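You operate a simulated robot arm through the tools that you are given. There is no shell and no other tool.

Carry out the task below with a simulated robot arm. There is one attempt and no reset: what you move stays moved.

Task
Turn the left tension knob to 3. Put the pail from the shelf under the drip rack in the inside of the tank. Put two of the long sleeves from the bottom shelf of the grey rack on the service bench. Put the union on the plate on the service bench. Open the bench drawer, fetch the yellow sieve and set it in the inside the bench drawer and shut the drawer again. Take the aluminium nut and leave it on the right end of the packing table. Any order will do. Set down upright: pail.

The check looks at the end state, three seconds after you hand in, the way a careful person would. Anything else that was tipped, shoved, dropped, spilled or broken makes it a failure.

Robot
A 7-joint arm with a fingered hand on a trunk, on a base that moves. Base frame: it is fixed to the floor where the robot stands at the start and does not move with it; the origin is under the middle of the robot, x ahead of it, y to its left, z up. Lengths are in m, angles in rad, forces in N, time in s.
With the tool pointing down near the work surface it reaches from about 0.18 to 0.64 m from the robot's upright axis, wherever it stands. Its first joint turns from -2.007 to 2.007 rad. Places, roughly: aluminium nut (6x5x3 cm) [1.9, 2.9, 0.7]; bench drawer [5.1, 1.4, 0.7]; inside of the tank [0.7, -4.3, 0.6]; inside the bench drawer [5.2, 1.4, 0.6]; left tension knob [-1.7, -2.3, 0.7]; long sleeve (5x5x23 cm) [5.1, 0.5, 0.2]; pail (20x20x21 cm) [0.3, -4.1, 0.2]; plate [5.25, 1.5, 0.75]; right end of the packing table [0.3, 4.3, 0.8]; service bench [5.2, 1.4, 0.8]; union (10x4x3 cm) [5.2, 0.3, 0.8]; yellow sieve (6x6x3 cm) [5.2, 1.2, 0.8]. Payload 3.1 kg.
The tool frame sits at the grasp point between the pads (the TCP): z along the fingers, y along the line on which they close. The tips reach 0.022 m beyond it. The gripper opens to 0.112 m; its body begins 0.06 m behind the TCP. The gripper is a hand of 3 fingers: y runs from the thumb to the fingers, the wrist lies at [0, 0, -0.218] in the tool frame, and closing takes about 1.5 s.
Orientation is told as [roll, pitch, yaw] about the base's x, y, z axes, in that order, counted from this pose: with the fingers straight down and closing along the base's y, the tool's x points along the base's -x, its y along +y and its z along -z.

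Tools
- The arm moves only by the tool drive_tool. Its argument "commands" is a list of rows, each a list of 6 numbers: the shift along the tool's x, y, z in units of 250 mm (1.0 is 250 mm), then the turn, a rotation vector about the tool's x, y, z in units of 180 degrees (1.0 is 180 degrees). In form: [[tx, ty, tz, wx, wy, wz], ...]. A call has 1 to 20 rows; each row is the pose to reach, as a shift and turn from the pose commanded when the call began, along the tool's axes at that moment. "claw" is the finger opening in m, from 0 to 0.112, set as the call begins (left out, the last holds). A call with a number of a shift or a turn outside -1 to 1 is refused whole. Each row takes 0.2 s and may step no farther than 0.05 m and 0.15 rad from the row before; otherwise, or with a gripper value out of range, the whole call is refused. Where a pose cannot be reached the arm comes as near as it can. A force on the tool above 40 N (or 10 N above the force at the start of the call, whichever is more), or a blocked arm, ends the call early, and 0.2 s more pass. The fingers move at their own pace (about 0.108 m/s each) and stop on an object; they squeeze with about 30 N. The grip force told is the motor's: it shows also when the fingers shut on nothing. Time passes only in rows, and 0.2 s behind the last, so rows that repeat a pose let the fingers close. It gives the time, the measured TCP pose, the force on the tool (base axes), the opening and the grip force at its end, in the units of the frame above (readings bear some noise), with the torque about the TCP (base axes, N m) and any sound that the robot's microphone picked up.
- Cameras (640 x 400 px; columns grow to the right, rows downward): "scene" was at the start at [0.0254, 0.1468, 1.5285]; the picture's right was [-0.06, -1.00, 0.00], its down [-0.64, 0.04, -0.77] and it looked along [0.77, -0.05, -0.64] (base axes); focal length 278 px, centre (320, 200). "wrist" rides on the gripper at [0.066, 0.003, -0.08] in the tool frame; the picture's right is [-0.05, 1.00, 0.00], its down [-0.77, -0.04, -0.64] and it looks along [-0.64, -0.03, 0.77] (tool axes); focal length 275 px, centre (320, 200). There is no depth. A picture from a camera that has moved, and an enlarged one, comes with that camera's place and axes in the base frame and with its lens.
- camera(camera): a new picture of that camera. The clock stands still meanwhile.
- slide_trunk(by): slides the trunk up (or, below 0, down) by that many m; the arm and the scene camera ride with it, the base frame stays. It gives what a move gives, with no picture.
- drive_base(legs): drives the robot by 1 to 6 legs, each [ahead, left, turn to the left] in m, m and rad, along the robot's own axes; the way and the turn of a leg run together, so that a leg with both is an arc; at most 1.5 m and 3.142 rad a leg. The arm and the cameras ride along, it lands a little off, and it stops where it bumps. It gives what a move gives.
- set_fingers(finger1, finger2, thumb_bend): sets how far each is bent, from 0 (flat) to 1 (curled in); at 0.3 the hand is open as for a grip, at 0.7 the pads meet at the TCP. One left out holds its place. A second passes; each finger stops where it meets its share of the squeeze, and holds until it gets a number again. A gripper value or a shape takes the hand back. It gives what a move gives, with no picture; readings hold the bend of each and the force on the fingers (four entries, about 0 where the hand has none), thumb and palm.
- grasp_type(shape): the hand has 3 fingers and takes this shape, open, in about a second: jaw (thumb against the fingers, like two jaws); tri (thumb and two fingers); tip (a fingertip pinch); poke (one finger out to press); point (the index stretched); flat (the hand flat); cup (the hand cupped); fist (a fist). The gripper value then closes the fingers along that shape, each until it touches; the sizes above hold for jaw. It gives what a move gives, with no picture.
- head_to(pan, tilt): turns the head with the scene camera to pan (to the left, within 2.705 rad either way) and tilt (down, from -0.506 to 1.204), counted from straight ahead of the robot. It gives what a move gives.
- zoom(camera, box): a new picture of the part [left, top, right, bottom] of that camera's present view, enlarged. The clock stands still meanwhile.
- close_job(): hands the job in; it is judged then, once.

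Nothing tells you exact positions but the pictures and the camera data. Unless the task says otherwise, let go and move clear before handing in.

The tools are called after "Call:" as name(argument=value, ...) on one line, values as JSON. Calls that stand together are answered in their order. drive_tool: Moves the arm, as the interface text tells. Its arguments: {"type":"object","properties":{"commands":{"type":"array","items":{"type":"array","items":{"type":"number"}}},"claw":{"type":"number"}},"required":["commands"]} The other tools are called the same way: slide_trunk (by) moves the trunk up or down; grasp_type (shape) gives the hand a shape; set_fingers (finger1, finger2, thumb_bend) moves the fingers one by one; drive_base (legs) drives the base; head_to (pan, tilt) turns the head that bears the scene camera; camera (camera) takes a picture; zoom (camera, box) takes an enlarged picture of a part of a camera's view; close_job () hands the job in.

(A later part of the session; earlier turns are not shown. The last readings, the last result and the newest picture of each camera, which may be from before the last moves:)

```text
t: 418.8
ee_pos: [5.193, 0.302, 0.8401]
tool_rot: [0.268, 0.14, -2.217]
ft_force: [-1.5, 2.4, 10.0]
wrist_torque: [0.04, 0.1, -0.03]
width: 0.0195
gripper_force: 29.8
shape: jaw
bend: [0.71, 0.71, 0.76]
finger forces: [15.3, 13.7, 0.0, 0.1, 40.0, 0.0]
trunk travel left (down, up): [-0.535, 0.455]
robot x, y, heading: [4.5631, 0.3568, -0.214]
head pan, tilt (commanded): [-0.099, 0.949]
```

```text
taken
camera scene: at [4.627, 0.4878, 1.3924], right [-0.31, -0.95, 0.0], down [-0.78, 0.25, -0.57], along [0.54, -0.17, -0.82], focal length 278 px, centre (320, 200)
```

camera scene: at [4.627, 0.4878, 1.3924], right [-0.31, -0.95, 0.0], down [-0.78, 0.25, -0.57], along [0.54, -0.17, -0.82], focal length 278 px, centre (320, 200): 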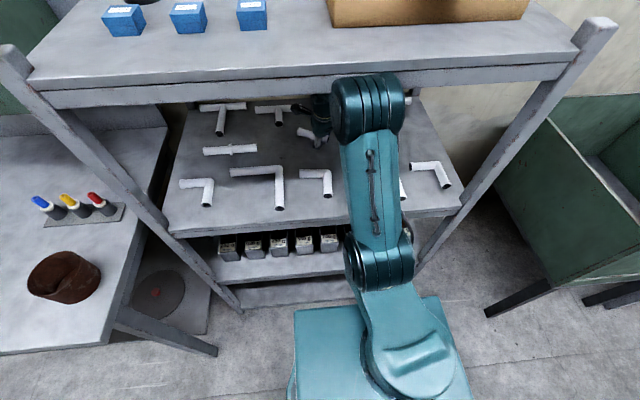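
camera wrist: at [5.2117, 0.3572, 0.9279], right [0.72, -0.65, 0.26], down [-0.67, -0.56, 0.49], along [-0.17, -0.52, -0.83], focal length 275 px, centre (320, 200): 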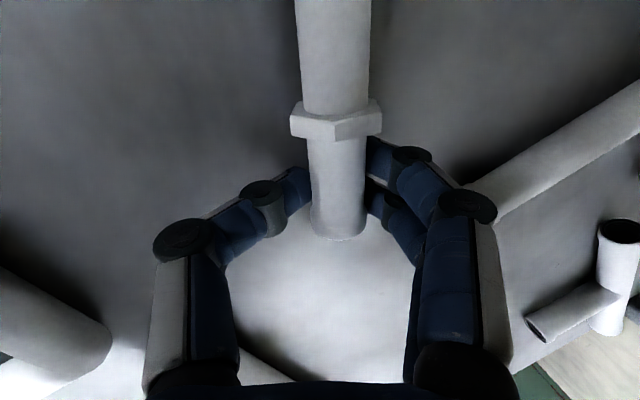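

The elbow sits against the front of the top shelf's edge. I lift the tool slightly off the shelf and back the base 4 cm to free it.

Call:
drive_tool(commands=[[0, 0, -0.025, 0, 0, 0], [0, 0, -0.05, 0, 0, 0]])

Call:
drive_base(legs=[[-0.03, 0, 0]])

Call:
camera(camera="scene")

Call:
camera(camera="wrist")

```text
t: 419.4
ee_pos: [5.1939, 0.3035, 0.8424]
tool_rot: [0.257, 0.136, -2.216]
ft_force: [0.5, -0.3, -1.1]
wrist_torque: [0.02, 0.02, 0.01]
width: 0.0176
gripper_force: 29.0
shape: jaw
bend: [0.71, 0.71, 0.74]
finger forces: [14.2, 13.3, 0.0, 0.0, 26.1, 0.0]
trunk travel left (down, up): [-0.535, 0.455]
robot x, y, heading: [4.5669, 0.3544, -0.206]
head pan, tilt (commanded): [-0.099, 0.949]
```

```text
t: 420.3
ee_pos: [5.1914, 0.3078, 0.8292]
tool_rot: [0.311, 0.164, -2.214]
ft_force: [1.1, -16.1, 70.3]
wrist_torque: [-0.45, 0.04, 0.04]
width: 0.0147
gripper_force: 29.8
shape: jaw
bend: [0.82, 0.85, 0.77]
finger forces: [35.4, 47.2, 0.1, 0.0, 0.4, 0.0]
trunk travel left (down, up): [-0.535, 0.455]
robot x, y, heading: [4.537, 0.3584, -0.214]
head pan, tilt (commanded): [-0.099, 0.949]
stopped in leg 1: the force on the tool passed its limit at 52 N (the readings are from after the stop); the commanded pose is now the measured one
```

```text
taken
camera scene: at [4.7232, 0.4668, 1.3763], right [-0.31, -0.95, 0.01], down [-0.83, 0.26, -0.49], along [0.47, -0.16, -0.87], focal length 278 px, centre (320, 200)
```

scene: 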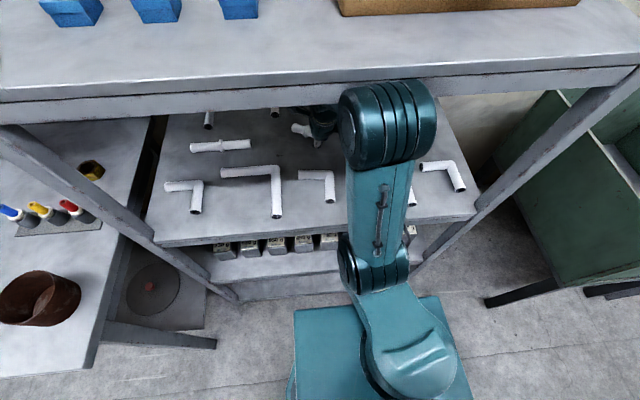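

```text
taken
camera wrist: at [5.2056, 0.3631, 0.9189], right [0.7, -0.65, 0.3], down [-0.7, -0.55, 0.46], along [-0.14, -0.53, -0.84], focal length 275 px, centre (320, 200)
```

wrist: 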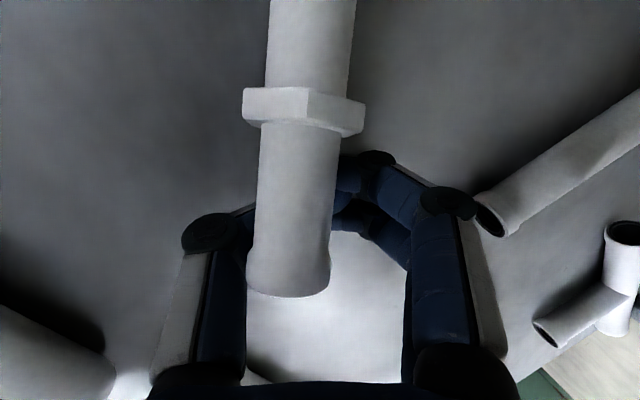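

The readings show strong force and my body seems to lean. I hold still and re-read the state.

Call:
camera(camera="scene")

Call:
head_to(pan=-0.1, tilt=0.6)

Call:
camera(camera="scene")

```text
taken
camera scene: at [4.7232, 0.4668, 1.3763], right [-0.31, -0.95, 0.01], down [-0.83, 0.26, -0.49], along [0.47, -0.16, -0.87], focal length 278 px, centre (320, 200)
```

scene: 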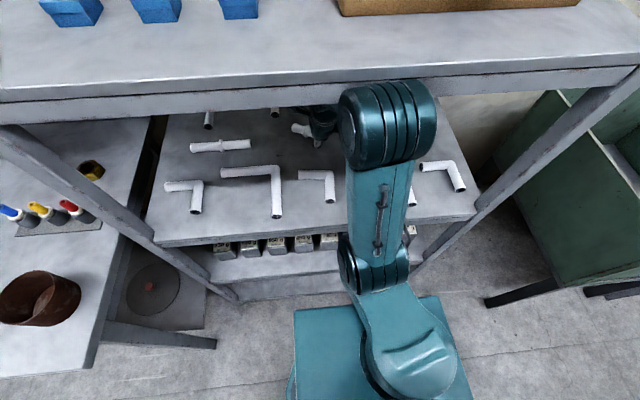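

```text
t: 421.1
ee_pos: [5.1929, 0.3066, 0.8318]
tool_rot: [0.317, 0.176, -2.238]
ft_force: [9.6, 7.5, 46.0]
wrist_torque: [-0.04, 0.12, 0.03]
width: 0.0118
gripper_force: 29.9
shape: jaw
bend: [0.8, 0.84, 0.77]
finger forces: [22.2, 37.6, 0.0, 0.0, 0.4, 0.1]
trunk travel left (down, up): [-0.535, 0.455]
robot x, y, heading: [4.5404, 0.3743, -0.241]
head pan, tilt (commanded): [-0.099, 0.6]
```

```text
taken
camera scene: at [4.7445, 0.4636, 1.4032], right [-0.33, -0.94, 0.0], down [-0.61, 0.21, -0.76], along [0.72, -0.26, -0.65], focal length 278 px, centre (320, 200)
```

scene: 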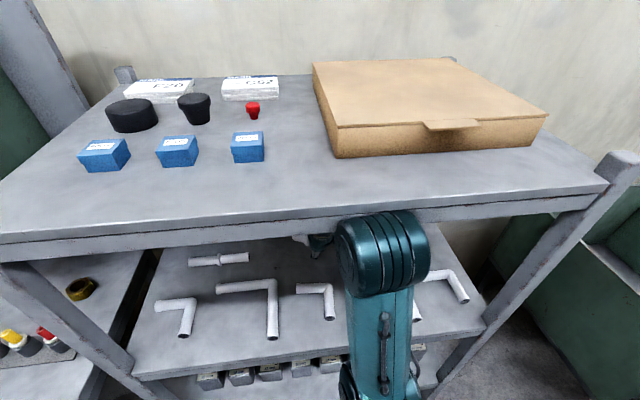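

My elbow is wedged up under the shelf edge (from the trunk raise), which tips me forward. I lower the trunk a little to release it.

Call:
slide_trunk(by=-0.015)

Call:
camera(camera="scene")

```text
t: 421.4
ee_pos: [5.1755, 0.314, 0.8428]
tool_rot: [0.347, 0.18, -2.23]
ft_force: [0.7, -3.0, -7.0]
wrist_torque: [0.19, -0.13, 0.08]
width: 0.0055
gripper_force: 30.2
shape: jaw
bend: [0.77, 0.78, 0.76]
finger forces: [0.0, 0.1, 0.0, 0.0, 0.1, 0.1]
trunk travel left (down, up): [-0.518, 0.472]
robot x, y, heading: [4.5385, 0.3718, -0.244]
head pan, tilt (commanded): [-0.099, 0.6]
stopped: the arm was blocked; the commanded pose is now the measured one
```

```text
taken
camera scene: at [4.7596, 0.456, 1.4059], right [-0.33, -0.94, 0.0], down [-0.62, 0.22, -0.75], along [0.71, -0.25, -0.66], focal length 278 px, centre (320, 200)
```

scene: 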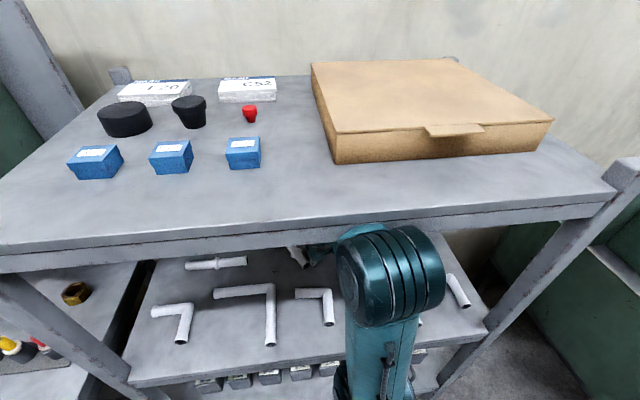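

Call:
camera(camera="wrist")

Call:
head_to(pan=0.5, tilt=1.1)

Call:
camera(camera="scene")

```text
taken
camera wrist: at [5.1879, 0.369, 0.9311], right [0.68, -0.66, 0.33], down [-0.73, -0.53, 0.44], along [-0.12, -0.53, -0.84], focal length 275 px, centre (320, 200)
```

wrist: 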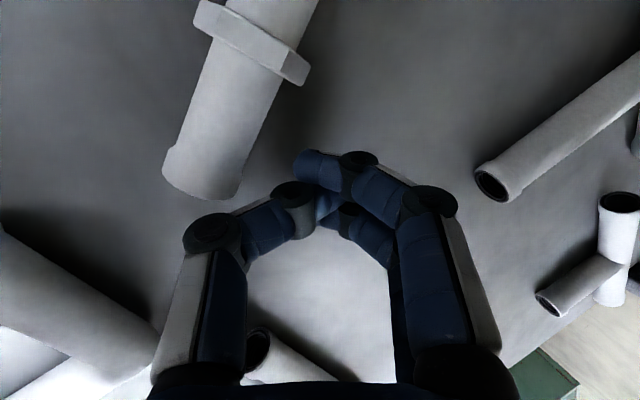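

```text
t: 422.4
ee_pos: [5.1129, 0.337, 0.8881]
tool_rot: [0.423, 0.212, -2.207]
ft_force: [-0.1, 0.9, -0.1]
wrist_torque: [-0.03, 0.05, 0.0]
width: 0.0056
gripper_force: 29.9
shape: jaw
bend: [0.77, 0.78, 0.76]
finger forces: [0.0, 0.1, 0.0, 0.1, 0.1, 0.0]
trunk travel left (down, up): [-0.518, 0.472]
robot x, y, heading: [4.5482, 0.3777, -0.235]
head pan, tilt (commanded): [0.499, 1.1]
```

```text
taken
camera scene: at [4.5849, 0.5572, 1.3658], right [0.26, -0.97, 0.0], down [-0.86, -0.23, -0.45], along [0.44, 0.12, -0.89], focal length 278 px, centre (320, 200)
```

scene: 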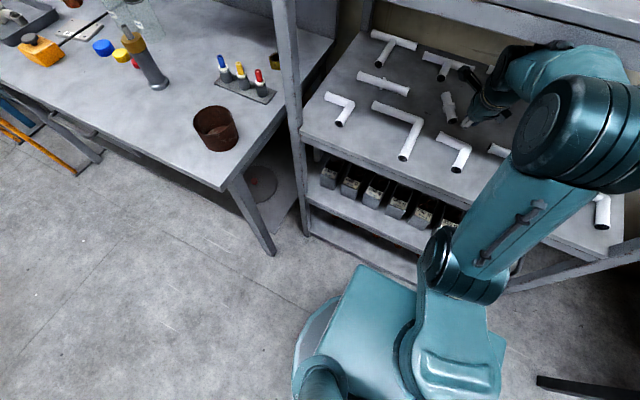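

The robot is upright again and the hand is free at z 0.89; the union slipped out and still lies on the shelf, the front fitting is in place. I raise the hand slightly and back out to regroup.

Call:
drive_tool(commands=[[0, 0, -0.03, 0, 0, 0], [0, 0, -0.055, 0, 0, 0]])

Call:
camera(camera="wrist")

Call:
drive_base(legs=[[-0.15, 0, 0]])

Call:
camera(camera="scene")

```text
t: 423.0
ee_pos: [5.1043, 0.3318, 0.8996]
tool_rot: [0.419, 0.213, -2.214]
ft_force: [0.3, -0.2, 0.0]
wrist_torque: [-0.03, 0.0, -0.02]
width: 0.0051
gripper_force: 29.9
shape: jaw
bend: [0.77, 0.78, 0.76]
finger forces: [0.1, 0.0, 0.1, 0.1, 0.0, 0.1]
trunk travel left (down, up): [-0.518, 0.472]
robot x, y, heading: [4.5428, 0.3725, -0.242]
head pan, tilt (commanded): [0.499, 1.1]
```

```text
taken
camera wrist: at [5.1089, 0.3885, 0.9881], right [0.65, -0.65, 0.39], down [-0.76, -0.52, 0.39], along [-0.05, -0.55, -0.84], focal length 275 px, centre (320, 200)
```

wrist: 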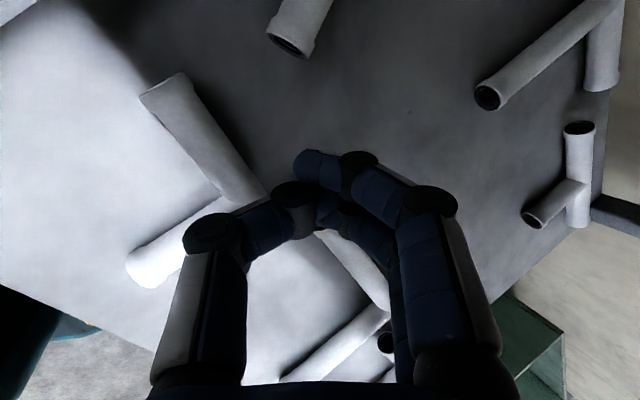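

```text
t: 424.4
ee_pos: [4.959, 0.3662, 0.9002]
tool_rot: [0.419, 0.213, -2.217]
ft_force: [0.2, -0.1, 0.8]
wrist_torque: [-0.01, -0.01, 0.01]
width: 0.0053
gripper_force: 29.8
shape: jaw
bend: [0.77, 0.78, 0.76]
finger forces: [0.0, 0.0, 0.0, 0.0, 0.1, 0.0]
trunk travel left (down, up): [-0.518, 0.472]
robot x, y, heading: [4.4025, 0.4096, -0.244]
head pan, tilt (commanded): [0.499, 1.1]
```

```text
taken
camera scene: at [4.4383, 0.5861, 1.3661], right [0.26, -0.97, 0.0], down [-0.86, -0.23, -0.45], along [0.44, 0.12, -0.89], focal length 278 px, centre (320, 200)
```

scene: 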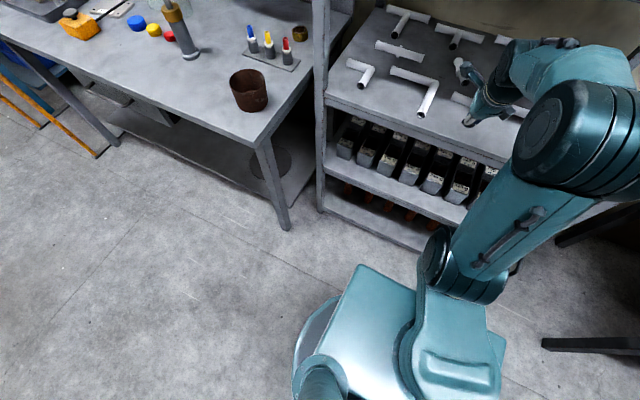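

Call:
drive_base(legs=[[-0.25, 0, 0.034]])

Call:
slide_trunk(by=-0.35)

Call:
head_to(pan=0.0, tilt=0.4)

Call:
camera(camera="scene")

Call:
zoom(camera="scene", box=[220, 60, 460, 200])

```text
t: 426.2
ee_pos: [4.717, 0.4397, 0.8997]
tool_rot: [0.421, 0.212, -2.187]
ft_force: [0.2, -0.2, 0.9]
wrist_torque: [-0.01, -0.03, 0.01]
width: 0.0057
gripper_force: 29.8
shape: jaw
bend: [0.77, 0.78, 0.76]
finger forces: [0.0, 0.1, 0.0, 0.0, 0.0, 0.0]
trunk travel left (down, up): [-0.518, 0.472]
robot x, y, heading: [4.1565, 0.4657, -0.21]
head pan, tilt (commanded): [0.499, 1.1]
```

```text
t: 429.6
ee_pos: [4.7156, 0.439, 0.5503]
tool_rot: [0.419, 0.213, -2.185]
ft_force: [1.2, 0.0, -0.1]
wrist_torque: [-0.04, 0.02, 0.02]
width: 0.0052
gripper_force: 29.8
shape: jaw
bend: [0.77, 0.78, 0.76]
finger forces: [0.0, 0.1, 0.0, 0.0, 0.0, 0.0]
trunk travel left (down, up): [-0.168, 0.822]
robot x, y, heading: [4.1552, 0.4634, -0.209]
head pan, tilt (commanded): [0.499, 1.1]
```

```text
t: 430.7
ee_pos: [4.7153, 0.4389, 0.5503]
tool_rot: [0.419, 0.214, -2.186]
ft_force: [-0.3, 0.1, -0.4]
wrist_torque: [0.0, -0.01, -0.01]
width: 0.0052
gripper_force: 29.9
shape: jaw
bend: [0.77, 0.78, 0.76]
finger forces: [0.1, 0.1, 0.1, 0.1, 0.0, 0.0]
trunk travel left (down, up): [-0.168, 0.822]
robot x, y, heading: [4.1586, 0.461, -0.21]
head pan, tilt (commanded): [0.0, 0.4]
```

```text
taken
camera scene: at [4.219, 0.6058, 1.0729], right [-0.21, -0.98, 0.0], down [-0.38, 0.08, -0.92], along [0.9, -0.19, -0.39], focal length 278 px, centre (320, 200)
```

scene: 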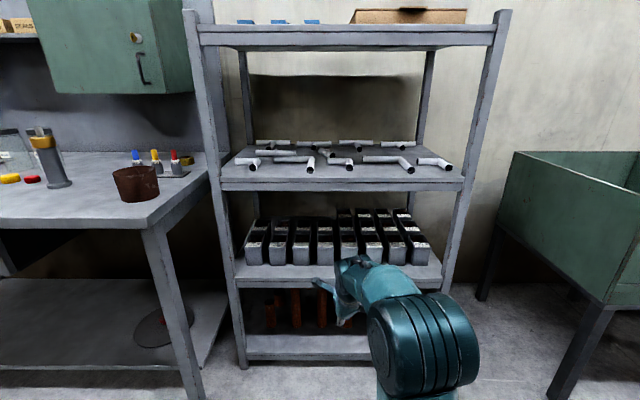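

```text
2.67 times, centred on (340, 130) of scene
camera zoom: at [4.219, 0.6058, 1.0729], right [-0.21, -0.98, 0.0], down [-0.38, 0.08, -0.92], along [0.9, -0.19, -0.39], focal length 742 px, centre (267, 387)
```

zoom: 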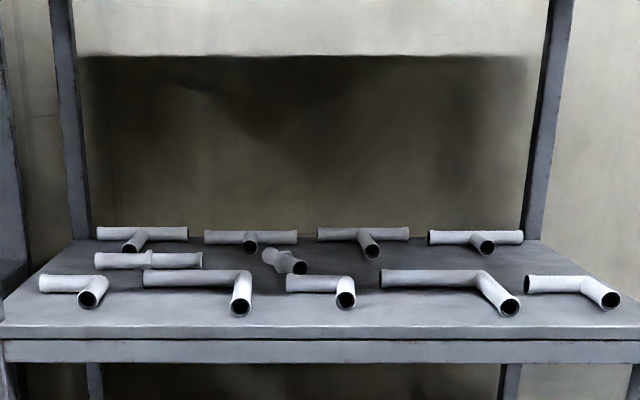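

The front row is back in order; the union now lies turned, near (4.995, 1.45) in room coordinates, axis about 33° left of straight-in. I reorient the hand for that and use a lower trunk so the elbow stays below the shelf edge.

Call:
drive_tool(commands=[[0, 0, 0, 0, 0, -0.0458], [0, 0, 0, 0, 0, -0.0916], [0, 0, 0, 0, 0, -0.1374], [0, 0, 0, 0, 0, -0.1832], [0, 0, 0, 0, 0, -0.229], [0, 0, 0, 0, 0, -0.2748], [0, 0, 0, 0, 0, -0.3206], [0, 0, 0, 0, 0, -0.3664], [0, 0, 0, 0, 0, -0.4122], [0, 0, 0, 0, 0, -0.458], [0, 0, 0, 0, 0, -0.5038], [0, 0, 0, 0, 0, -0.5496], [0, 0, 0, 0, 0, -0.5954], [0, 0, 0, 0, 0, -0.6412], [0, 0, 0, 0, 0, -0.687], [0, 0, 0, 0, 0, -0.7328], [0, 0, 0, 0, 0, -0.7786], [0, 0, 0, 0, 0, -0.824]], claw=0.06)

Call:
drive_tool(commands=[[0, 0, 0, -0.038, 0, 0], [0, 0, 0, -0.0756, 0, 0]])

Call:
slide_trunk(by=0.22)

Call:
camera(camera="wrist")

Call:
camera(camera="scene")

```text
t: 434.5
ee_pos: [4.717, 0.439, 0.5492]
tool_rot: [-0.252, -0.398, 0.412]
ft_force: [0.9, 0.8, -0.1]
wrist_torque: [-0.03, -0.01, -0.04]
width: 0.0592
gripper_force: 0.1
shape: jaw
bend: [0.72, 0.72, 0.7]
finger forces: [0.1, 0.0, 0.0, 0.1, 0.0, 0.1]
trunk travel left (down, up): [-0.168, 0.822]
robot x, y, heading: [4.1517, 0.4641, -0.207]
head pan, tilt (commanded): [0.0, 0.4]
```

```text
t: 435.1
ee_pos: [4.7165, 0.4399, 0.5514]
tool_rot: [-0.011, -0.4, 0.412]
ft_force: [0.5, 0.6, -0.2]
wrist_torque: [-0.04, -0.02, 0.02]
width: 0.0593
gripper_force: 0.1
shape: jaw
bend: [0.72, 0.72, 0.7]
finger forces: [0.0, 0.1, 0.0, 0.0, 0.1, 0.1]
trunk travel left (down, up): [-0.168, 0.822]
robot x, y, heading: [4.1546, 0.4649, -0.208]
head pan, tilt (commanded): [0.0, 0.4]
```

```text
t: 437.4
ee_pos: [4.7157, 0.4393, 0.7691]
tool_rot: [-0.013, -0.402, 0.41]
ft_force: [-1.0, 0.7, -0.2]
wrist_torque: [0.0, 0.04, -0.01]
width: 0.0596
gripper_force: 0.1
shape: jaw
bend: [0.72, 0.72, 0.7]
finger forces: [0.1, 0.0, 0.1, 0.1, 0.1, 0.0]
trunk travel left (down, up): [-0.388, 0.602]
robot x, y, heading: [4.1557, 0.4649, -0.211]
head pan, tilt (commanded): [0.0, 0.4]
```

```text
taken
camera wrist: at [4.6309, 0.4064, 0.8193], right [-0.35, 0.94, 0.01], down [0.44, 0.16, 0.89], along [0.83, 0.32, -0.46], focal length 275 px, centre (320, 200)
```

wrist: 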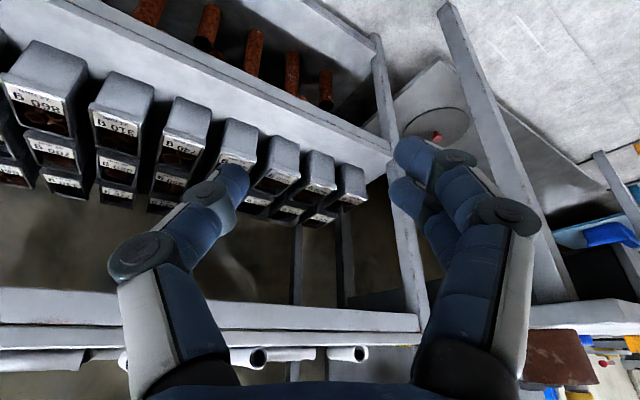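

```text
taken
camera scene: at [4.2191, 0.6057, 1.2929], right [-0.21, -0.98, 0.0], down [-0.38, 0.08, -0.92], along [0.9, -0.19, -0.39], focal length 278 px, centre (320, 200)
```

scene: 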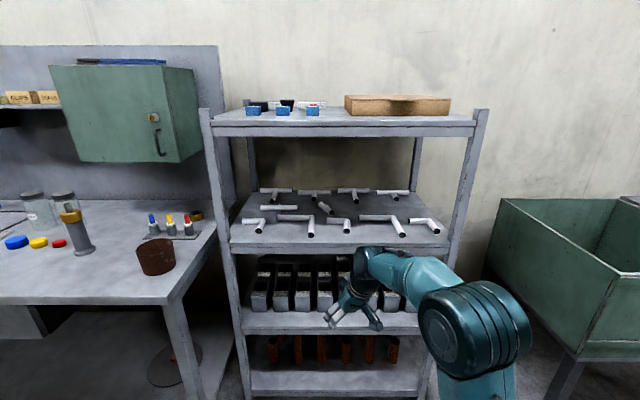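

Call:
drive_tool(commands=[[-0.056, 0, -0.119, 0, 0, 0], [-0.112, 0, -0.238, 0, 0, 0], [-0.168, 0, -0.357, 0, 0, 0], [-0.223, 0, -0.475, 0, 0, 0]])

Call:
drive_base(legs=[[0, 0.03, 0], [0.15, 0, 0]])

Call:
camera(camera="scene")

Call:
camera(camera="wrist")

```text
t: 438.4
ee_pos: [4.7207, 0.4425, 0.9025]
tool_rot: [-0.012, -0.401, 0.41]
ft_force: [-0.2, 0.5, -0.3]
wrist_torque: [0.0, 0.0, -0.03]
width: 0.0595
gripper_force: 0.0
shape: jaw
bend: [0.72, 0.72, 0.7]
finger forces: [0.0, 0.0, 0.0, 0.1, 0.0, 0.0]
trunk travel left (down, up): [-0.388, 0.602]
robot x, y, heading: [4.1572, 0.4654, -0.21]
head pan, tilt (commanded): [0.0, 0.4]
```

```text
t: 440.3
ee_pos: [4.8712, 0.4429, 0.9019]
tool_rot: [-0.013, -0.399, 0.41]
ft_force: [0.3, 1.3, 0.0]
wrist_torque: [-0.02, -0.01, 0.03]
width: 0.0592
gripper_force: 0.1
shape: jaw
bend: [0.72, 0.72, 0.7]
finger forces: [0.0, 0.0, 0.0, 0.0, 0.1, 0.0]
trunk travel left (down, up): [-0.388, 0.602]
robot x, y, heading: [4.3069, 0.4612, -0.207]
head pan, tilt (commanded): [0.0, 0.4]
```

```text
taken
camera scene: at [4.3712, 0.6044, 1.2929], right [-0.21, -0.98, 0.0], down [-0.38, 0.08, -0.92], along [0.9, -0.19, -0.39], focal length 278 px, centre (320, 200)
```

scene: 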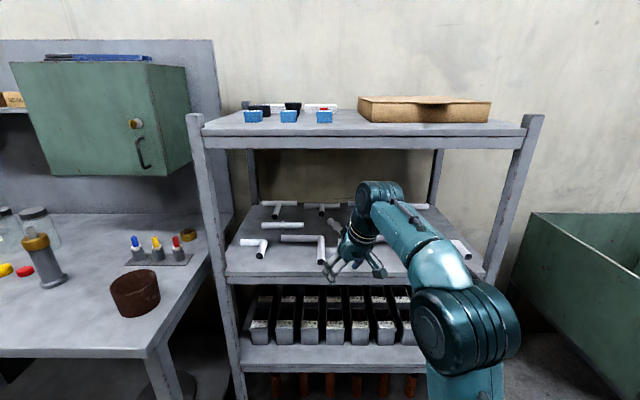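

```text
taken
camera wrist: at [4.786, 0.4093, 0.9516], right [-0.36, 0.93, 0.01], down [0.44, 0.16, 0.89], along [0.83, 0.32, -0.46], focal length 275 px, centre (320, 200)
```

wrist: 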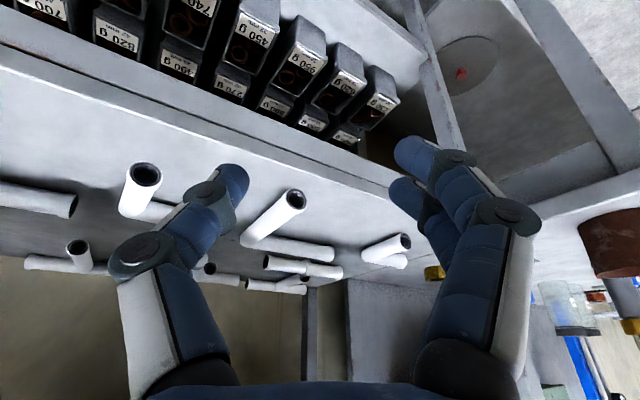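

Call:
drive_base(legs=[[0.18, 0, 0]])

Call:
camera(camera="wrist")

Call:
camera(camera="scene")

```text
t: 441.8
ee_pos: [5.0464, 0.4061, 0.9025]
tool_rot: [-0.011, -0.4, 0.412]
ft_force: [0.9, -0.5, 0.5]
wrist_torque: [0.03, 0.01, 0.01]
width: 0.0595
gripper_force: 0.0
shape: jaw
bend: [0.72, 0.72, 0.7]
finger forces: [0.1, 0.1, 0.0, 0.0, 0.0, 0.0]
trunk travel left (down, up): [-0.388, 0.602]
robot x, y, heading: [4.4852, 0.4225, -0.209]
head pan, tilt (commanded): [0.0, 0.4]
```

```text
taken
camera wrist: at [4.9607, 0.3721, 0.9516], right [-0.36, 0.93, 0.01], down [0.44, 0.16, 0.89], along [0.83, 0.32, -0.46], focal length 275 px, centre (320, 200)
```

wrist: 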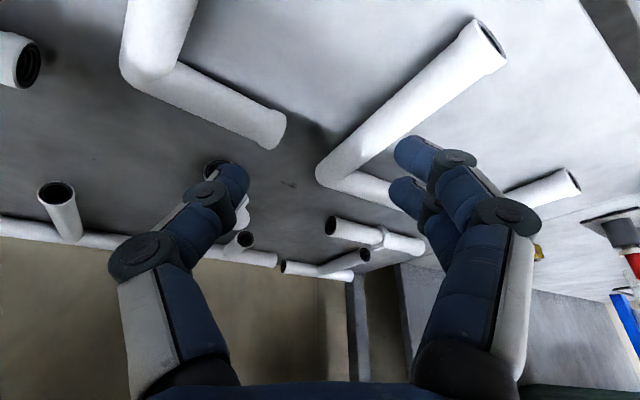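

```text
taken
camera scene: at [4.5461, 0.5676, 1.2929], right [-0.21, -0.98, 0.0], down [-0.38, 0.08, -0.92], along [0.9, -0.19, -0.39], focal length 278 px, centre (320, 200)
```

scene: 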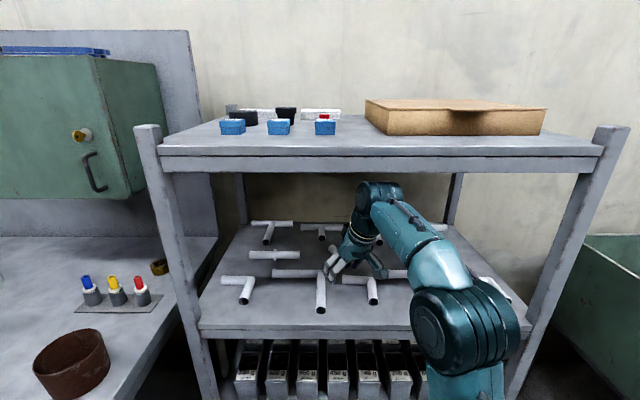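

Call:
drive_base(legs=[[0.128, 0, 0]])

Call:
camera(camera="wrist")

Call:
camera(camera="scene")

```text
t: 443.0
ee_pos: [5.1735, 0.3792, 0.9016]
tool_rot: [-0.012, -0.402, 0.412]
ft_force: [0.3, 0.4, 0.4]
wrist_torque: [0.03, -0.02, 0.04]
width: 0.0597
gripper_force: 0.1
shape: jaw
bend: [0.72, 0.72, 0.7]
finger forces: [0.0, 0.0, 0.0, 0.1, 0.1, 0.0]
trunk travel left (down, up): [-0.388, 0.602]
robot x, y, heading: [4.6113, 0.4015, -0.205]
head pan, tilt (commanded): [0.0, 0.4]
```

```text
taken
camera wrist: at [5.0871, 0.3459, 0.9515], right [-0.36, 0.93, 0.01], down [0.44, 0.16, 0.89], along [0.83, 0.32, -0.46], focal length 275 px, centre (320, 200)
```

wrist: 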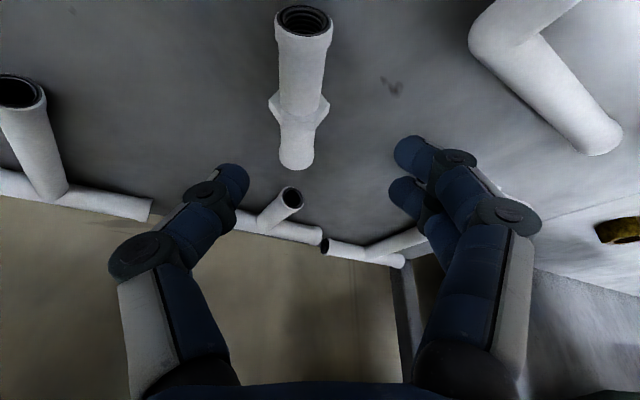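

```text
taken
camera scene: at [4.6723, 0.5411, 1.2929], right [-0.21, -0.98, 0.0], down [-0.38, 0.08, -0.92], along [0.9, -0.19, -0.39], focal length 278 px, centre (320, 200)
```

scene: 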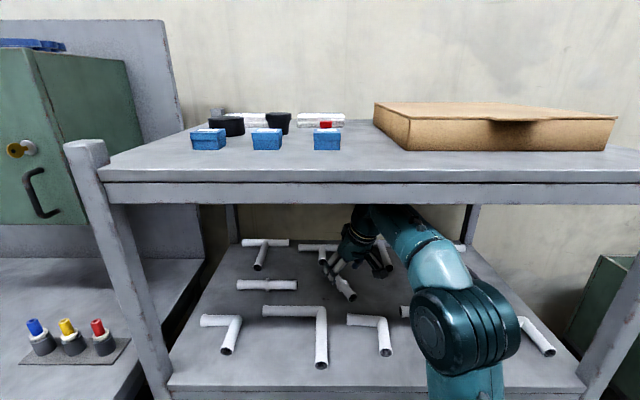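

The union is lined up with the hand. I shift back 1.5 cm (to grip beside its collar) and descend.

Call:
drive_tool(commands=[[0.055, -0.03, -0.0235, 0, 0, 0], [0.082, -0.03, 0.04, 0, 0, 0], [0.109, -0.03, 0.103, 0, 0, 0], [0.1355, -0.03, 0.1665, 0, 0, 0]])

Call:
camera(camera="wrist")

```text
t: 444.0
ee_pos: [5.1624, 0.3659, 0.8509]
tool_rot: [-0.011, -0.4, 0.411]
ft_force: [0.2, 0.8, 0.2]
wrist_torque: [0.0, -0.02, -0.01]
width: 0.0595
gripper_force: 0.1
shape: jaw
bend: [0.72, 0.72, 0.7]
finger forces: [0.0, 0.0, 0.0, 0.1, 0.1, 0.0]
trunk travel left (down, up): [-0.388, 0.602]
robot x, y, heading: [4.608, 0.3988, -0.21]
head pan, tilt (commanded): [0.0, 0.4]
```

```text
taken
camera wrist: at [5.0768, 0.3324, 0.9002], right [-0.36, 0.93, 0.01], down [0.43, 0.16, 0.89], along [0.83, 0.32, -0.46], focal length 275 px, centre (320, 200)
```

wrist: 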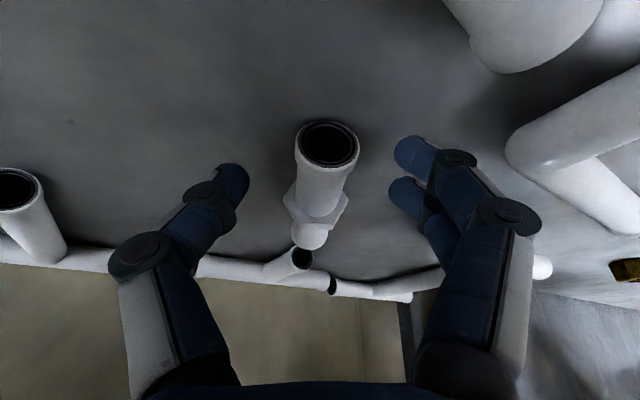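

Call:
drive_tool(commands=[[0.02, 0, 0.005, 0, 0, 0], [0.02, 0, 0.005, 0, 0, 0]], claw=0.034)

Call:
drive_tool(commands=[[0, 0, 0, 0, 0, 0], [0, 0, 0, 0, 0, 0], [0, 0, 0, 0, 0, 0], [0, 0, 0, 0, 0, 0], [0, 0, 0, 0, 0, 0]], claw=0.008)

Call:
camera(camera="wrist")

```text
t: 444.6
ee_pos: [5.1584, 0.3647, 0.8485]
tool_rot: [-0.013, -0.398, 0.412]
ft_force: [-0.6, 0.9, -0.5]
wrist_torque: [0.02, -0.01, 0.01]
width: 0.0344
gripper_force: 0.0
shape: jaw
bend: [0.73, 0.73, 0.7]
finger forces: [0.0, 0.0, 0.0, 0.1, 0.1, 0.0]
trunk travel left (down, up): [-0.388, 0.602]
robot x, y, heading: [4.6117, 0.3997, -0.214]
head pan, tilt (commanded): [0.0, 0.4]
```

```text
t: 445.8
ee_pos: [5.1596, 0.3637, 0.8482]
tool_rot: [-0.013, -0.401, 0.411]
ft_force: [1.5, -0.3, -0.5]
wrist_torque: [0.01, -0.02, -0.04]
width: 0.0169
gripper_force: 29.7
shape: jaw
bend: [0.72, 0.73, 0.7]
finger forces: [13.4, 13.5, 0.0, 0.1, 27.3, 0.0]
trunk travel left (down, up): [-0.388, 0.602]
robot x, y, heading: [4.6115, 0.3969, -0.205]
head pan, tilt (commanded): [0.0, 0.4]
```

```text
taken
camera wrist: at [5.0728, 0.3306, 0.8975], right [-0.36, 0.93, 0.01], down [0.44, 0.16, 0.89], along [0.83, 0.32, -0.46], focal length 275 px, centre (320, 200)
```

wrist: 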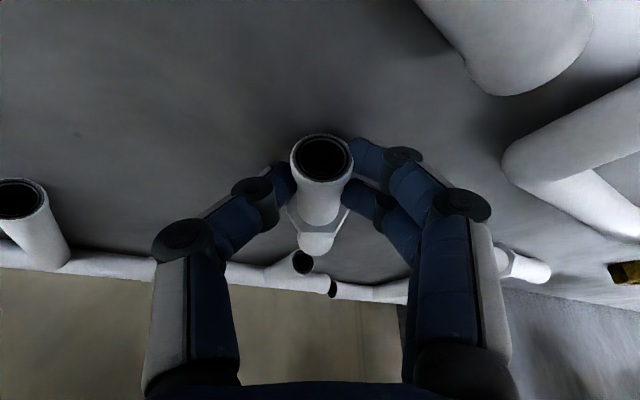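

The union is held firmly. I lift it with the arm (not the trunk) to the entry height and back straight out.

Call:
drive_tool(commands=[[-0.026, 0, -0.061, 0, 0, 0], [-0.052, 0, -0.123, 0, 0, 0], [-0.083, 0, -0.196, 0, 0, 0]])

Call:
camera(camera="wrist")

Call:
camera(camera="scene")

```text
t: 446.6
ee_pos: [5.158, 0.3638, 0.8997]
tool_rot: [-0.013, -0.398, 0.413]
ft_force: [-0.6, 0.1, -0.3]
wrist_torque: [-0.01, 0.01, -0.01]
width: 0.0169
gripper_force: 29.8
shape: jaw
bend: [0.72, 0.73, 0.7]
finger forces: [13.6, 12.7, 0.0, 0.0, 26.2, 0.0]
trunk travel left (down, up): [-0.388, 0.602]
robot x, y, heading: [4.608, 0.4004, -0.21]
head pan, tilt (commanded): [0.0, 0.4]
```

```text
taken
camera wrist: at [5.072, 0.3306, 0.9497], right [-0.36, 0.93, 0.01], down [0.44, 0.16, 0.89], along [0.83, 0.32, -0.46], focal length 275 px, centre (320, 200)
```

wrist: 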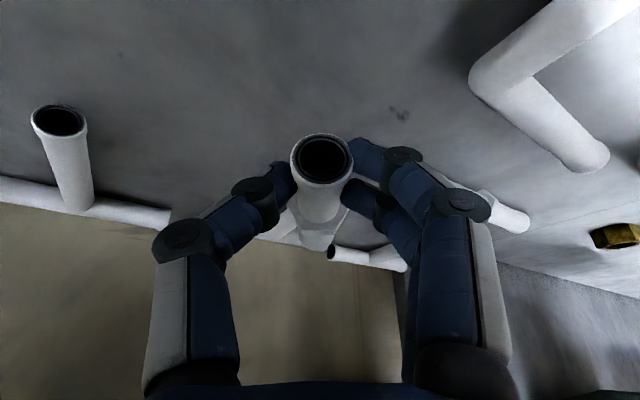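

```text
taken
camera scene: at [4.6717, 0.5412, 1.293], right [-0.21, -0.98, 0.0], down [-0.38, 0.08, -0.92], along [0.9, -0.19, -0.39], focal length 278 px, centre (320, 200)
```

scene: 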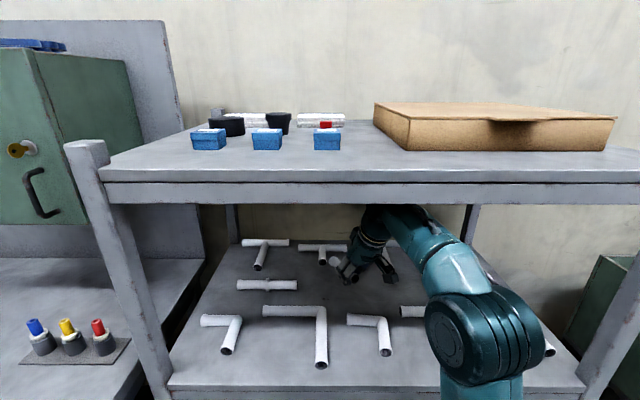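

Call:
drive_base(legs=[[-0.2, 0, 0], [-0.25, 0, 0]])

Call:
camera(camera="scene")

Call:
zoom(camera="scene", box=[200, 120, 480, 270])

```text
t: 449.6
ee_pos: [4.7185, 0.4569, 0.8999]
tool_rot: [-0.012, -0.399, 0.414]
ft_force: [-0.5, 1.0, -0.7]
wrist_torque: [0.01, 0.07, 0.01]
width: 0.0164
gripper_force: 29.6
shape: jaw
bend: [0.72, 0.73, 0.7]
finger forces: [13.5, 12.5, 0.1, 0.0, 26.2, 0.1]
trunk travel left (down, up): [-0.388, 0.602]
robot x, y, heading: [4.166, 0.4929, -0.204]
head pan, tilt (commanded): [0.0, 0.4]
```

```text
taken
camera scene: at [4.232, 0.6333, 1.293], right [-0.2, -0.98, 0.0], down [-0.38, 0.08, -0.92], along [0.9, -0.19, -0.39], focal length 278 px, centre (320, 200)
```

scene: 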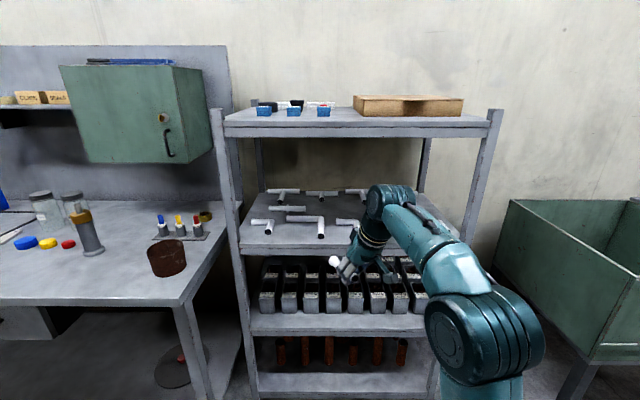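

```text
2.29 times, centred on (340, 195) of scene
camera zoom: at [4.232, 0.6333, 1.293], right [-0.2, -0.98, 0.0], down [-0.38, 0.08, -0.92], along [0.9, -0.19, -0.39], focal length 636 px, centre (274, 211)
```

zoom: 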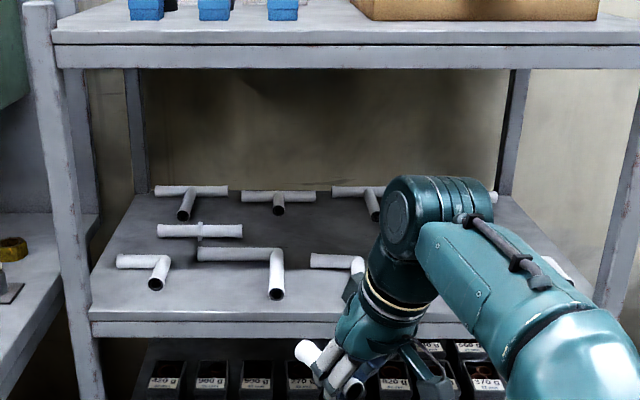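

The union is out and nothing else moved. I raise it, move over to the bench in front of the plate, and turn it parallel to the plate's left edge.

Call:
slide_trunk(by=0.25)

Call:
drive_base(legs=[[-0.17, 0, 0], [0, 1.22, 0]])

Call:
drive_tool(commands=[[0, 0, 0, 0.017, 0, 0.04], [0, 0, 0, 0.034, 0, 0.08], [0, 0, 0, 0.051, 0, 0.12]])

Call:
head_to(pan=0.0, tilt=0.75)

Call:
camera(camera="scene")

Call:
camera(camera="wrist")

```text
t: 452.2
ee_pos: [4.7193, 0.4567, 1.1497]
tool_rot: [-0.012, -0.4, 0.414]
ft_force: [-0.1, 0.1, 0.2]
wrist_torque: [-0.03, 0.02, 0.03]
width: 0.0168
gripper_force: 29.7
shape: jaw
bend: [0.72, 0.73, 0.7]
finger forces: [13.5, 12.6, 0.0, 0.0, 26.3, 0.0]
trunk travel left (down, up): [-0.638, 0.352]
robot x, y, heading: [4.1653, 0.4914, -0.206]
head pan, tilt (commanded): [0.0, 0.4]
```

```text
t: 459.6
ee_pos: [4.8109, 1.6976, 1.1494]
tool_rot: [-0.013, -0.4, 0.402]
ft_force: [0.2, 1.1, -0.5]
wrist_torque: [0.01, -0.01, -0.02]
width: 0.0168
gripper_force: 30.2
shape: jaw
bend: [0.72, 0.73, 0.7]
finger forces: [13.6, 12.6, 0.0, 0.0, 26.2, 0.0]
trunk travel left (down, up): [-0.638, 0.352]
robot x, y, heading: [4.2637, 1.7381, -0.224]
head pan, tilt (commanded): [0.0, 0.4]
```

```text
t: 460.4
ee_pos: [4.812, 1.6985, 1.151]
tool_rot: [-0.014, -0.401, -0.008]
ft_force: [0.0, 0.2, -0.2]
wrist_torque: [0.01, 0.03, -0.01]
width: 0.0166
gripper_force: 30.4
shape: jaw
bend: [0.72, 0.73, 0.7]
finger forces: [13.5, 12.6, 0.0, 0.0, 26.1, 0.1]
trunk travel left (down, up): [-0.638, 0.352]
robot x, y, heading: [4.2614, 1.7398, -0.218]
head pan, tilt (commanded): [0.0, 0.4]
```

```text
t: 461.2
ee_pos: [4.812, 1.6969, 1.1508]
tool_rot: [-0.011, -0.403, -0.008]
ft_force: [-0.1, -0.2, -0.6]
wrist_torque: [0.03, 0.01, -0.01]
width: 0.0166
gripper_force: 30.0
shape: jaw
bend: [0.72, 0.73, 0.7]
finger forces: [13.5, 12.5, 0.0, 0.0, 26.1, 0.0]
trunk travel left (down, up): [-0.638, 0.352]
robot x, y, heading: [4.2624, 1.7425, -0.218]
head pan, tilt (commanded): [0.0, 0.75]
```

```text
taken
camera scene: at [4.3177, 1.882, 1.5119], right [-0.22, -0.98, 0.0], down [-0.67, 0.15, -0.73], along [0.71, -0.16, -0.68], focal length 278 px, centre (320, 200)
```

scene: 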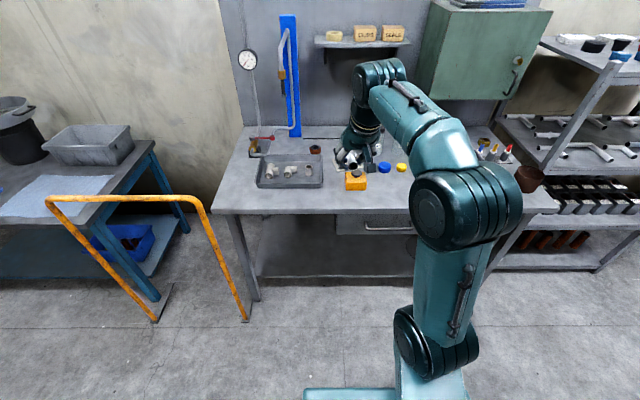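

```text
taken
camera wrist: at [4.7194, 1.7021, 1.1996], right [0.05, 1.0, 0.01], down [0.46, -0.03, 0.89], along [0.89, -0.05, -0.46], focal length 275 px, centre (320, 200)
```

wrist: 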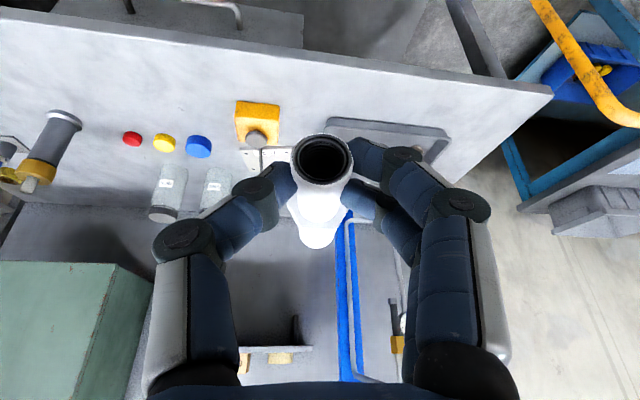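

Call:
drive_base(legs=[[0.38, -0.012, 0]])

Call:
camera(camera="wrist")

Call:
zoom(camera="scene", box=[230, 120, 430, 260])

```text
t: 463.6
ee_pos: [5.179, 1.608, 1.1505]
tool_rot: [-0.012, -0.402, -0.001]
ft_force: [0.0, -0.2, -0.7]
wrist_torque: [-0.02, 0.04, 0.0]
width: 0.0168
gripper_force: 30.0
shape: jaw
bend: [0.72, 0.73, 0.7]
finger forces: [13.5, 12.5, 0.0, 0.1, 26.2, 0.1]
trunk travel left (down, up): [-0.638, 0.352]
robot x, y, heading: [4.6269, 1.6425, -0.21]
head pan, tilt (commanded): [0.0, 0.75]
```

```text
taken
camera wrist: at [5.0857, 1.6131, 1.1993], right [0.05, 1.0, 0.01], down [0.46, -0.03, 0.89], along [0.89, -0.04, -0.46], focal length 275 px, centre (320, 200)
```

wrist: 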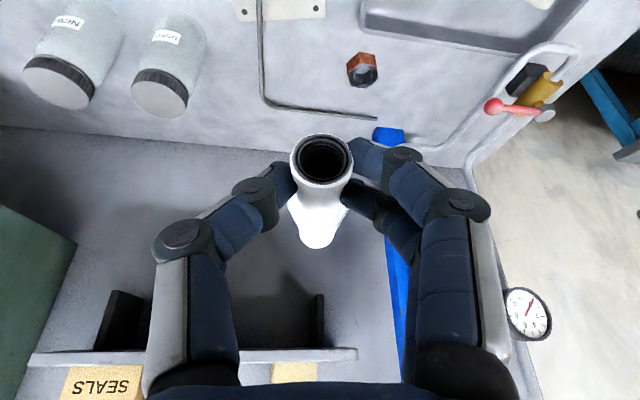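

```text
2.86 times, centred on (330, 190) of scene
camera zoom: at [4.6831, 1.7903, 1.5119], right [-0.21, -0.98, 0.0], down [-0.67, 0.14, -0.73], along [0.71, -0.15, -0.68], focal length 795 px, centre (291, 229)
```

zoom: 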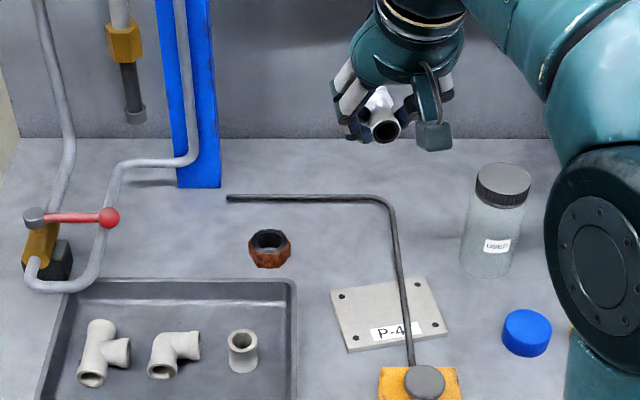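

The plate spans about x 5.21–5.30, y 1.49–1.61 with the rod over its right half. I position the union over the left part and lower.

Call:
drive_base(legs=[[0.039, -0.002, 0]])

Call:
slide_trunk(by=-0.24)

Call:
camera(camera="wrist")

Call:
zoom(camera="scene", box=[230, 60, 430, 200])

```text
t: 464.4
ee_pos: [5.2159, 1.5987, 1.1494]
tool_rot: [-0.012, -0.404, -0.002]
ft_force: [0.2, 0.4, -1.2]
wrist_torque: [0.01, 0.07, -0.01]
width: 0.0166
gripper_force: 30.4
shape: jaw
bend: [0.72, 0.73, 0.7]
finger forces: [13.6, 12.6, 0.0, 0.0, 26.2, 0.1]
trunk travel left (down, up): [-0.638, 0.352]
robot x, y, heading: [4.661, 1.636, -0.208]
head pan, tilt (commanded): [0.0, 0.75]
```

```text
t: 466.9
ee_pos: [5.2139, 1.6002, 0.9109]
tool_rot: [-0.013, -0.404, -0.001]
ft_force: [0.7, -0.3, -0.8]
wrist_torque: [-0.04, 0.02, 0.0]
width: 0.0168
gripper_force: 29.9
shape: jaw
bend: [0.72, 0.73, 0.7]
finger forces: [13.6, 12.6, 0.0, 0.1, 26.2, 0.0]
trunk travel left (down, up): [-0.398, 0.592]
robot x, y, heading: [4.6631, 1.6376, -0.211]
head pan, tilt (commanded): [0.0, 0.75]
```

```text
taken
camera wrist: at [5.122, 1.6036, 0.9596], right [0.05, 1.0, 0.01], down [0.46, -0.03, 0.89], along [0.89, -0.04, -0.46], focal length 275 px, centre (320, 200)
```

wrist: 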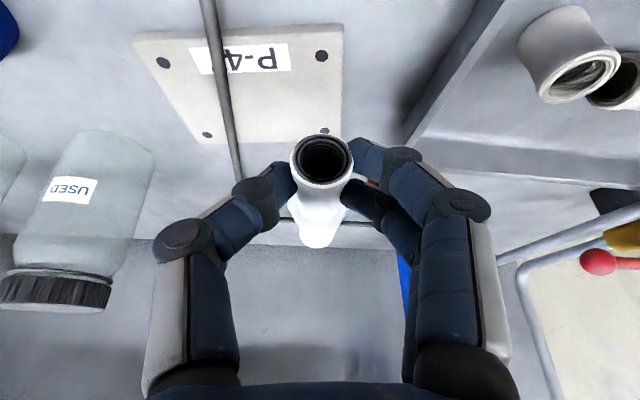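

```text
2.86 times, centred on (330, 130) of scene
camera zoom: at [4.719, 1.7806, 1.2719], right [-0.21, -0.98, 0.0], down [-0.67, 0.14, -0.73], along [0.72, -0.15, -0.68], focal length 795 px, centre (291, 400)
```

zoom: 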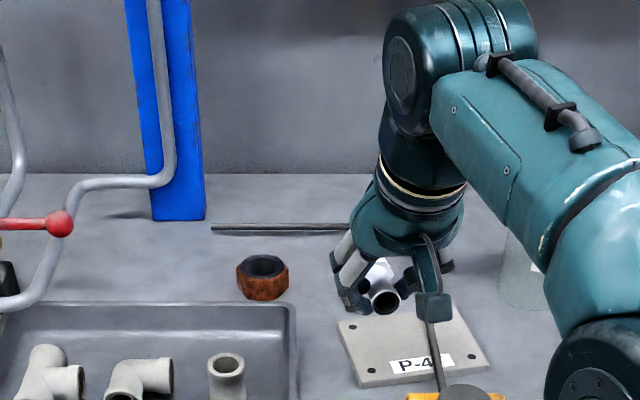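

Call:
drive_tool(commands=[[0, -0.028, 0, 0, 0, 0]])

Call:
slide_trunk(by=-0.055)

Call:
camera(camera="wrist")

Call:
slide_trunk(by=-0.008)

Call:
slide_trunk(by=-0.006)

```text
t: 467.4
ee_pos: [5.2135, 1.5927, 0.9098]
tool_rot: [-0.012, -0.404, -0.003]
ft_force: [-0.2, 0.5, -0.4]
wrist_torque: [-0.01, 0.01, 0.01]
width: 0.0166
gripper_force: 30.6
shape: jaw
bend: [0.72, 0.73, 0.7]
finger forces: [13.5, 12.6, 0.0, 0.1, 26.3, 0.0]
trunk travel left (down, up): [-0.398, 0.592]
robot x, y, heading: [4.6631, 1.6374, -0.206]
head pan, tilt (commanded): [0.0, 0.75]
```

```text
t: 468.3
ee_pos: [5.2135, 1.5923, 0.8548]
tool_rot: [-0.013, -0.402, -0.002]
ft_force: [-0.3, -0.3, -0.6]
wrist_torque: [0.0, 0.04, -0.05]
width: 0.0165
gripper_force: 29.6
shape: jaw
bend: [0.72, 0.73, 0.7]
finger forces: [13.4, 12.7, 0.0, 0.1, 26.2, 0.0]
trunk travel left (down, up): [-0.343, 0.647]
robot x, y, heading: [4.6642, 1.6351, -0.208]
head pan, tilt (commanded): [0.0, 0.75]
```

```text
taken
camera wrist: at [5.1216, 1.5966, 0.9044], right [0.05, 1.0, 0.01], down [0.46, -0.03, 0.89], along [0.89, -0.04, -0.46], focal length 275 px, centre (320, 200)
```

wrist: 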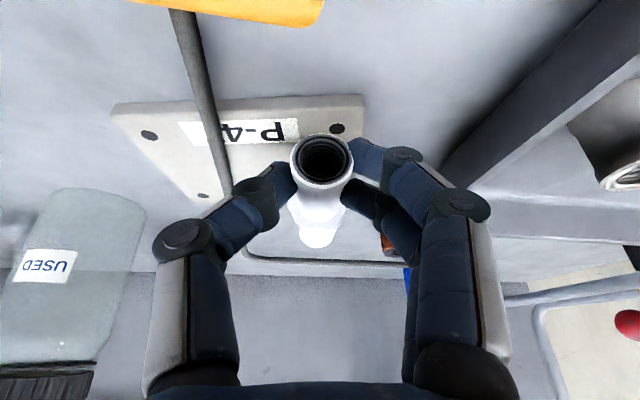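

```text
t: 468.9
ee_pos: [5.2135, 1.5929, 0.8469]
tool_rot: [-0.012, -0.403, -0.003]
ft_force: [-0.6, 0.2, -0.7]
wrist_torque: [0.0, 0.0, 0.02]
width: 0.0168
gripper_force: 30.3
shape: jaw
bend: [0.72, 0.73, 0.7]
finger forces: [13.5, 12.6, 0.1, 0.0, 26.2, 0.1]
trunk travel left (down, up): [-0.335, 0.655]
robot x, y, heading: [4.6665, 1.637, -0.214]
head pan, tilt (commanded): [0.0, 0.75]
```

```text
t: 469.4
ee_pos: [5.2139, 1.5919, 0.8403]
tool_rot: [-0.012, -0.402, -0.002]
ft_force: [0.0, 0.4, -1.5]
wrist_torque: [-0.01, 0.01, -0.02]
width: 0.0168
gripper_force: 29.7
shape: jaw
bend: [0.72, 0.73, 0.7]
finger forces: [13.5, 12.6, 0.0, 0.0, 26.2, 0.0]
trunk travel left (down, up): [-0.329, 0.661]
robot x, y, heading: [4.6677, 1.6341, -0.212]
head pan, tilt (commanded): [0.0, 0.75]
```

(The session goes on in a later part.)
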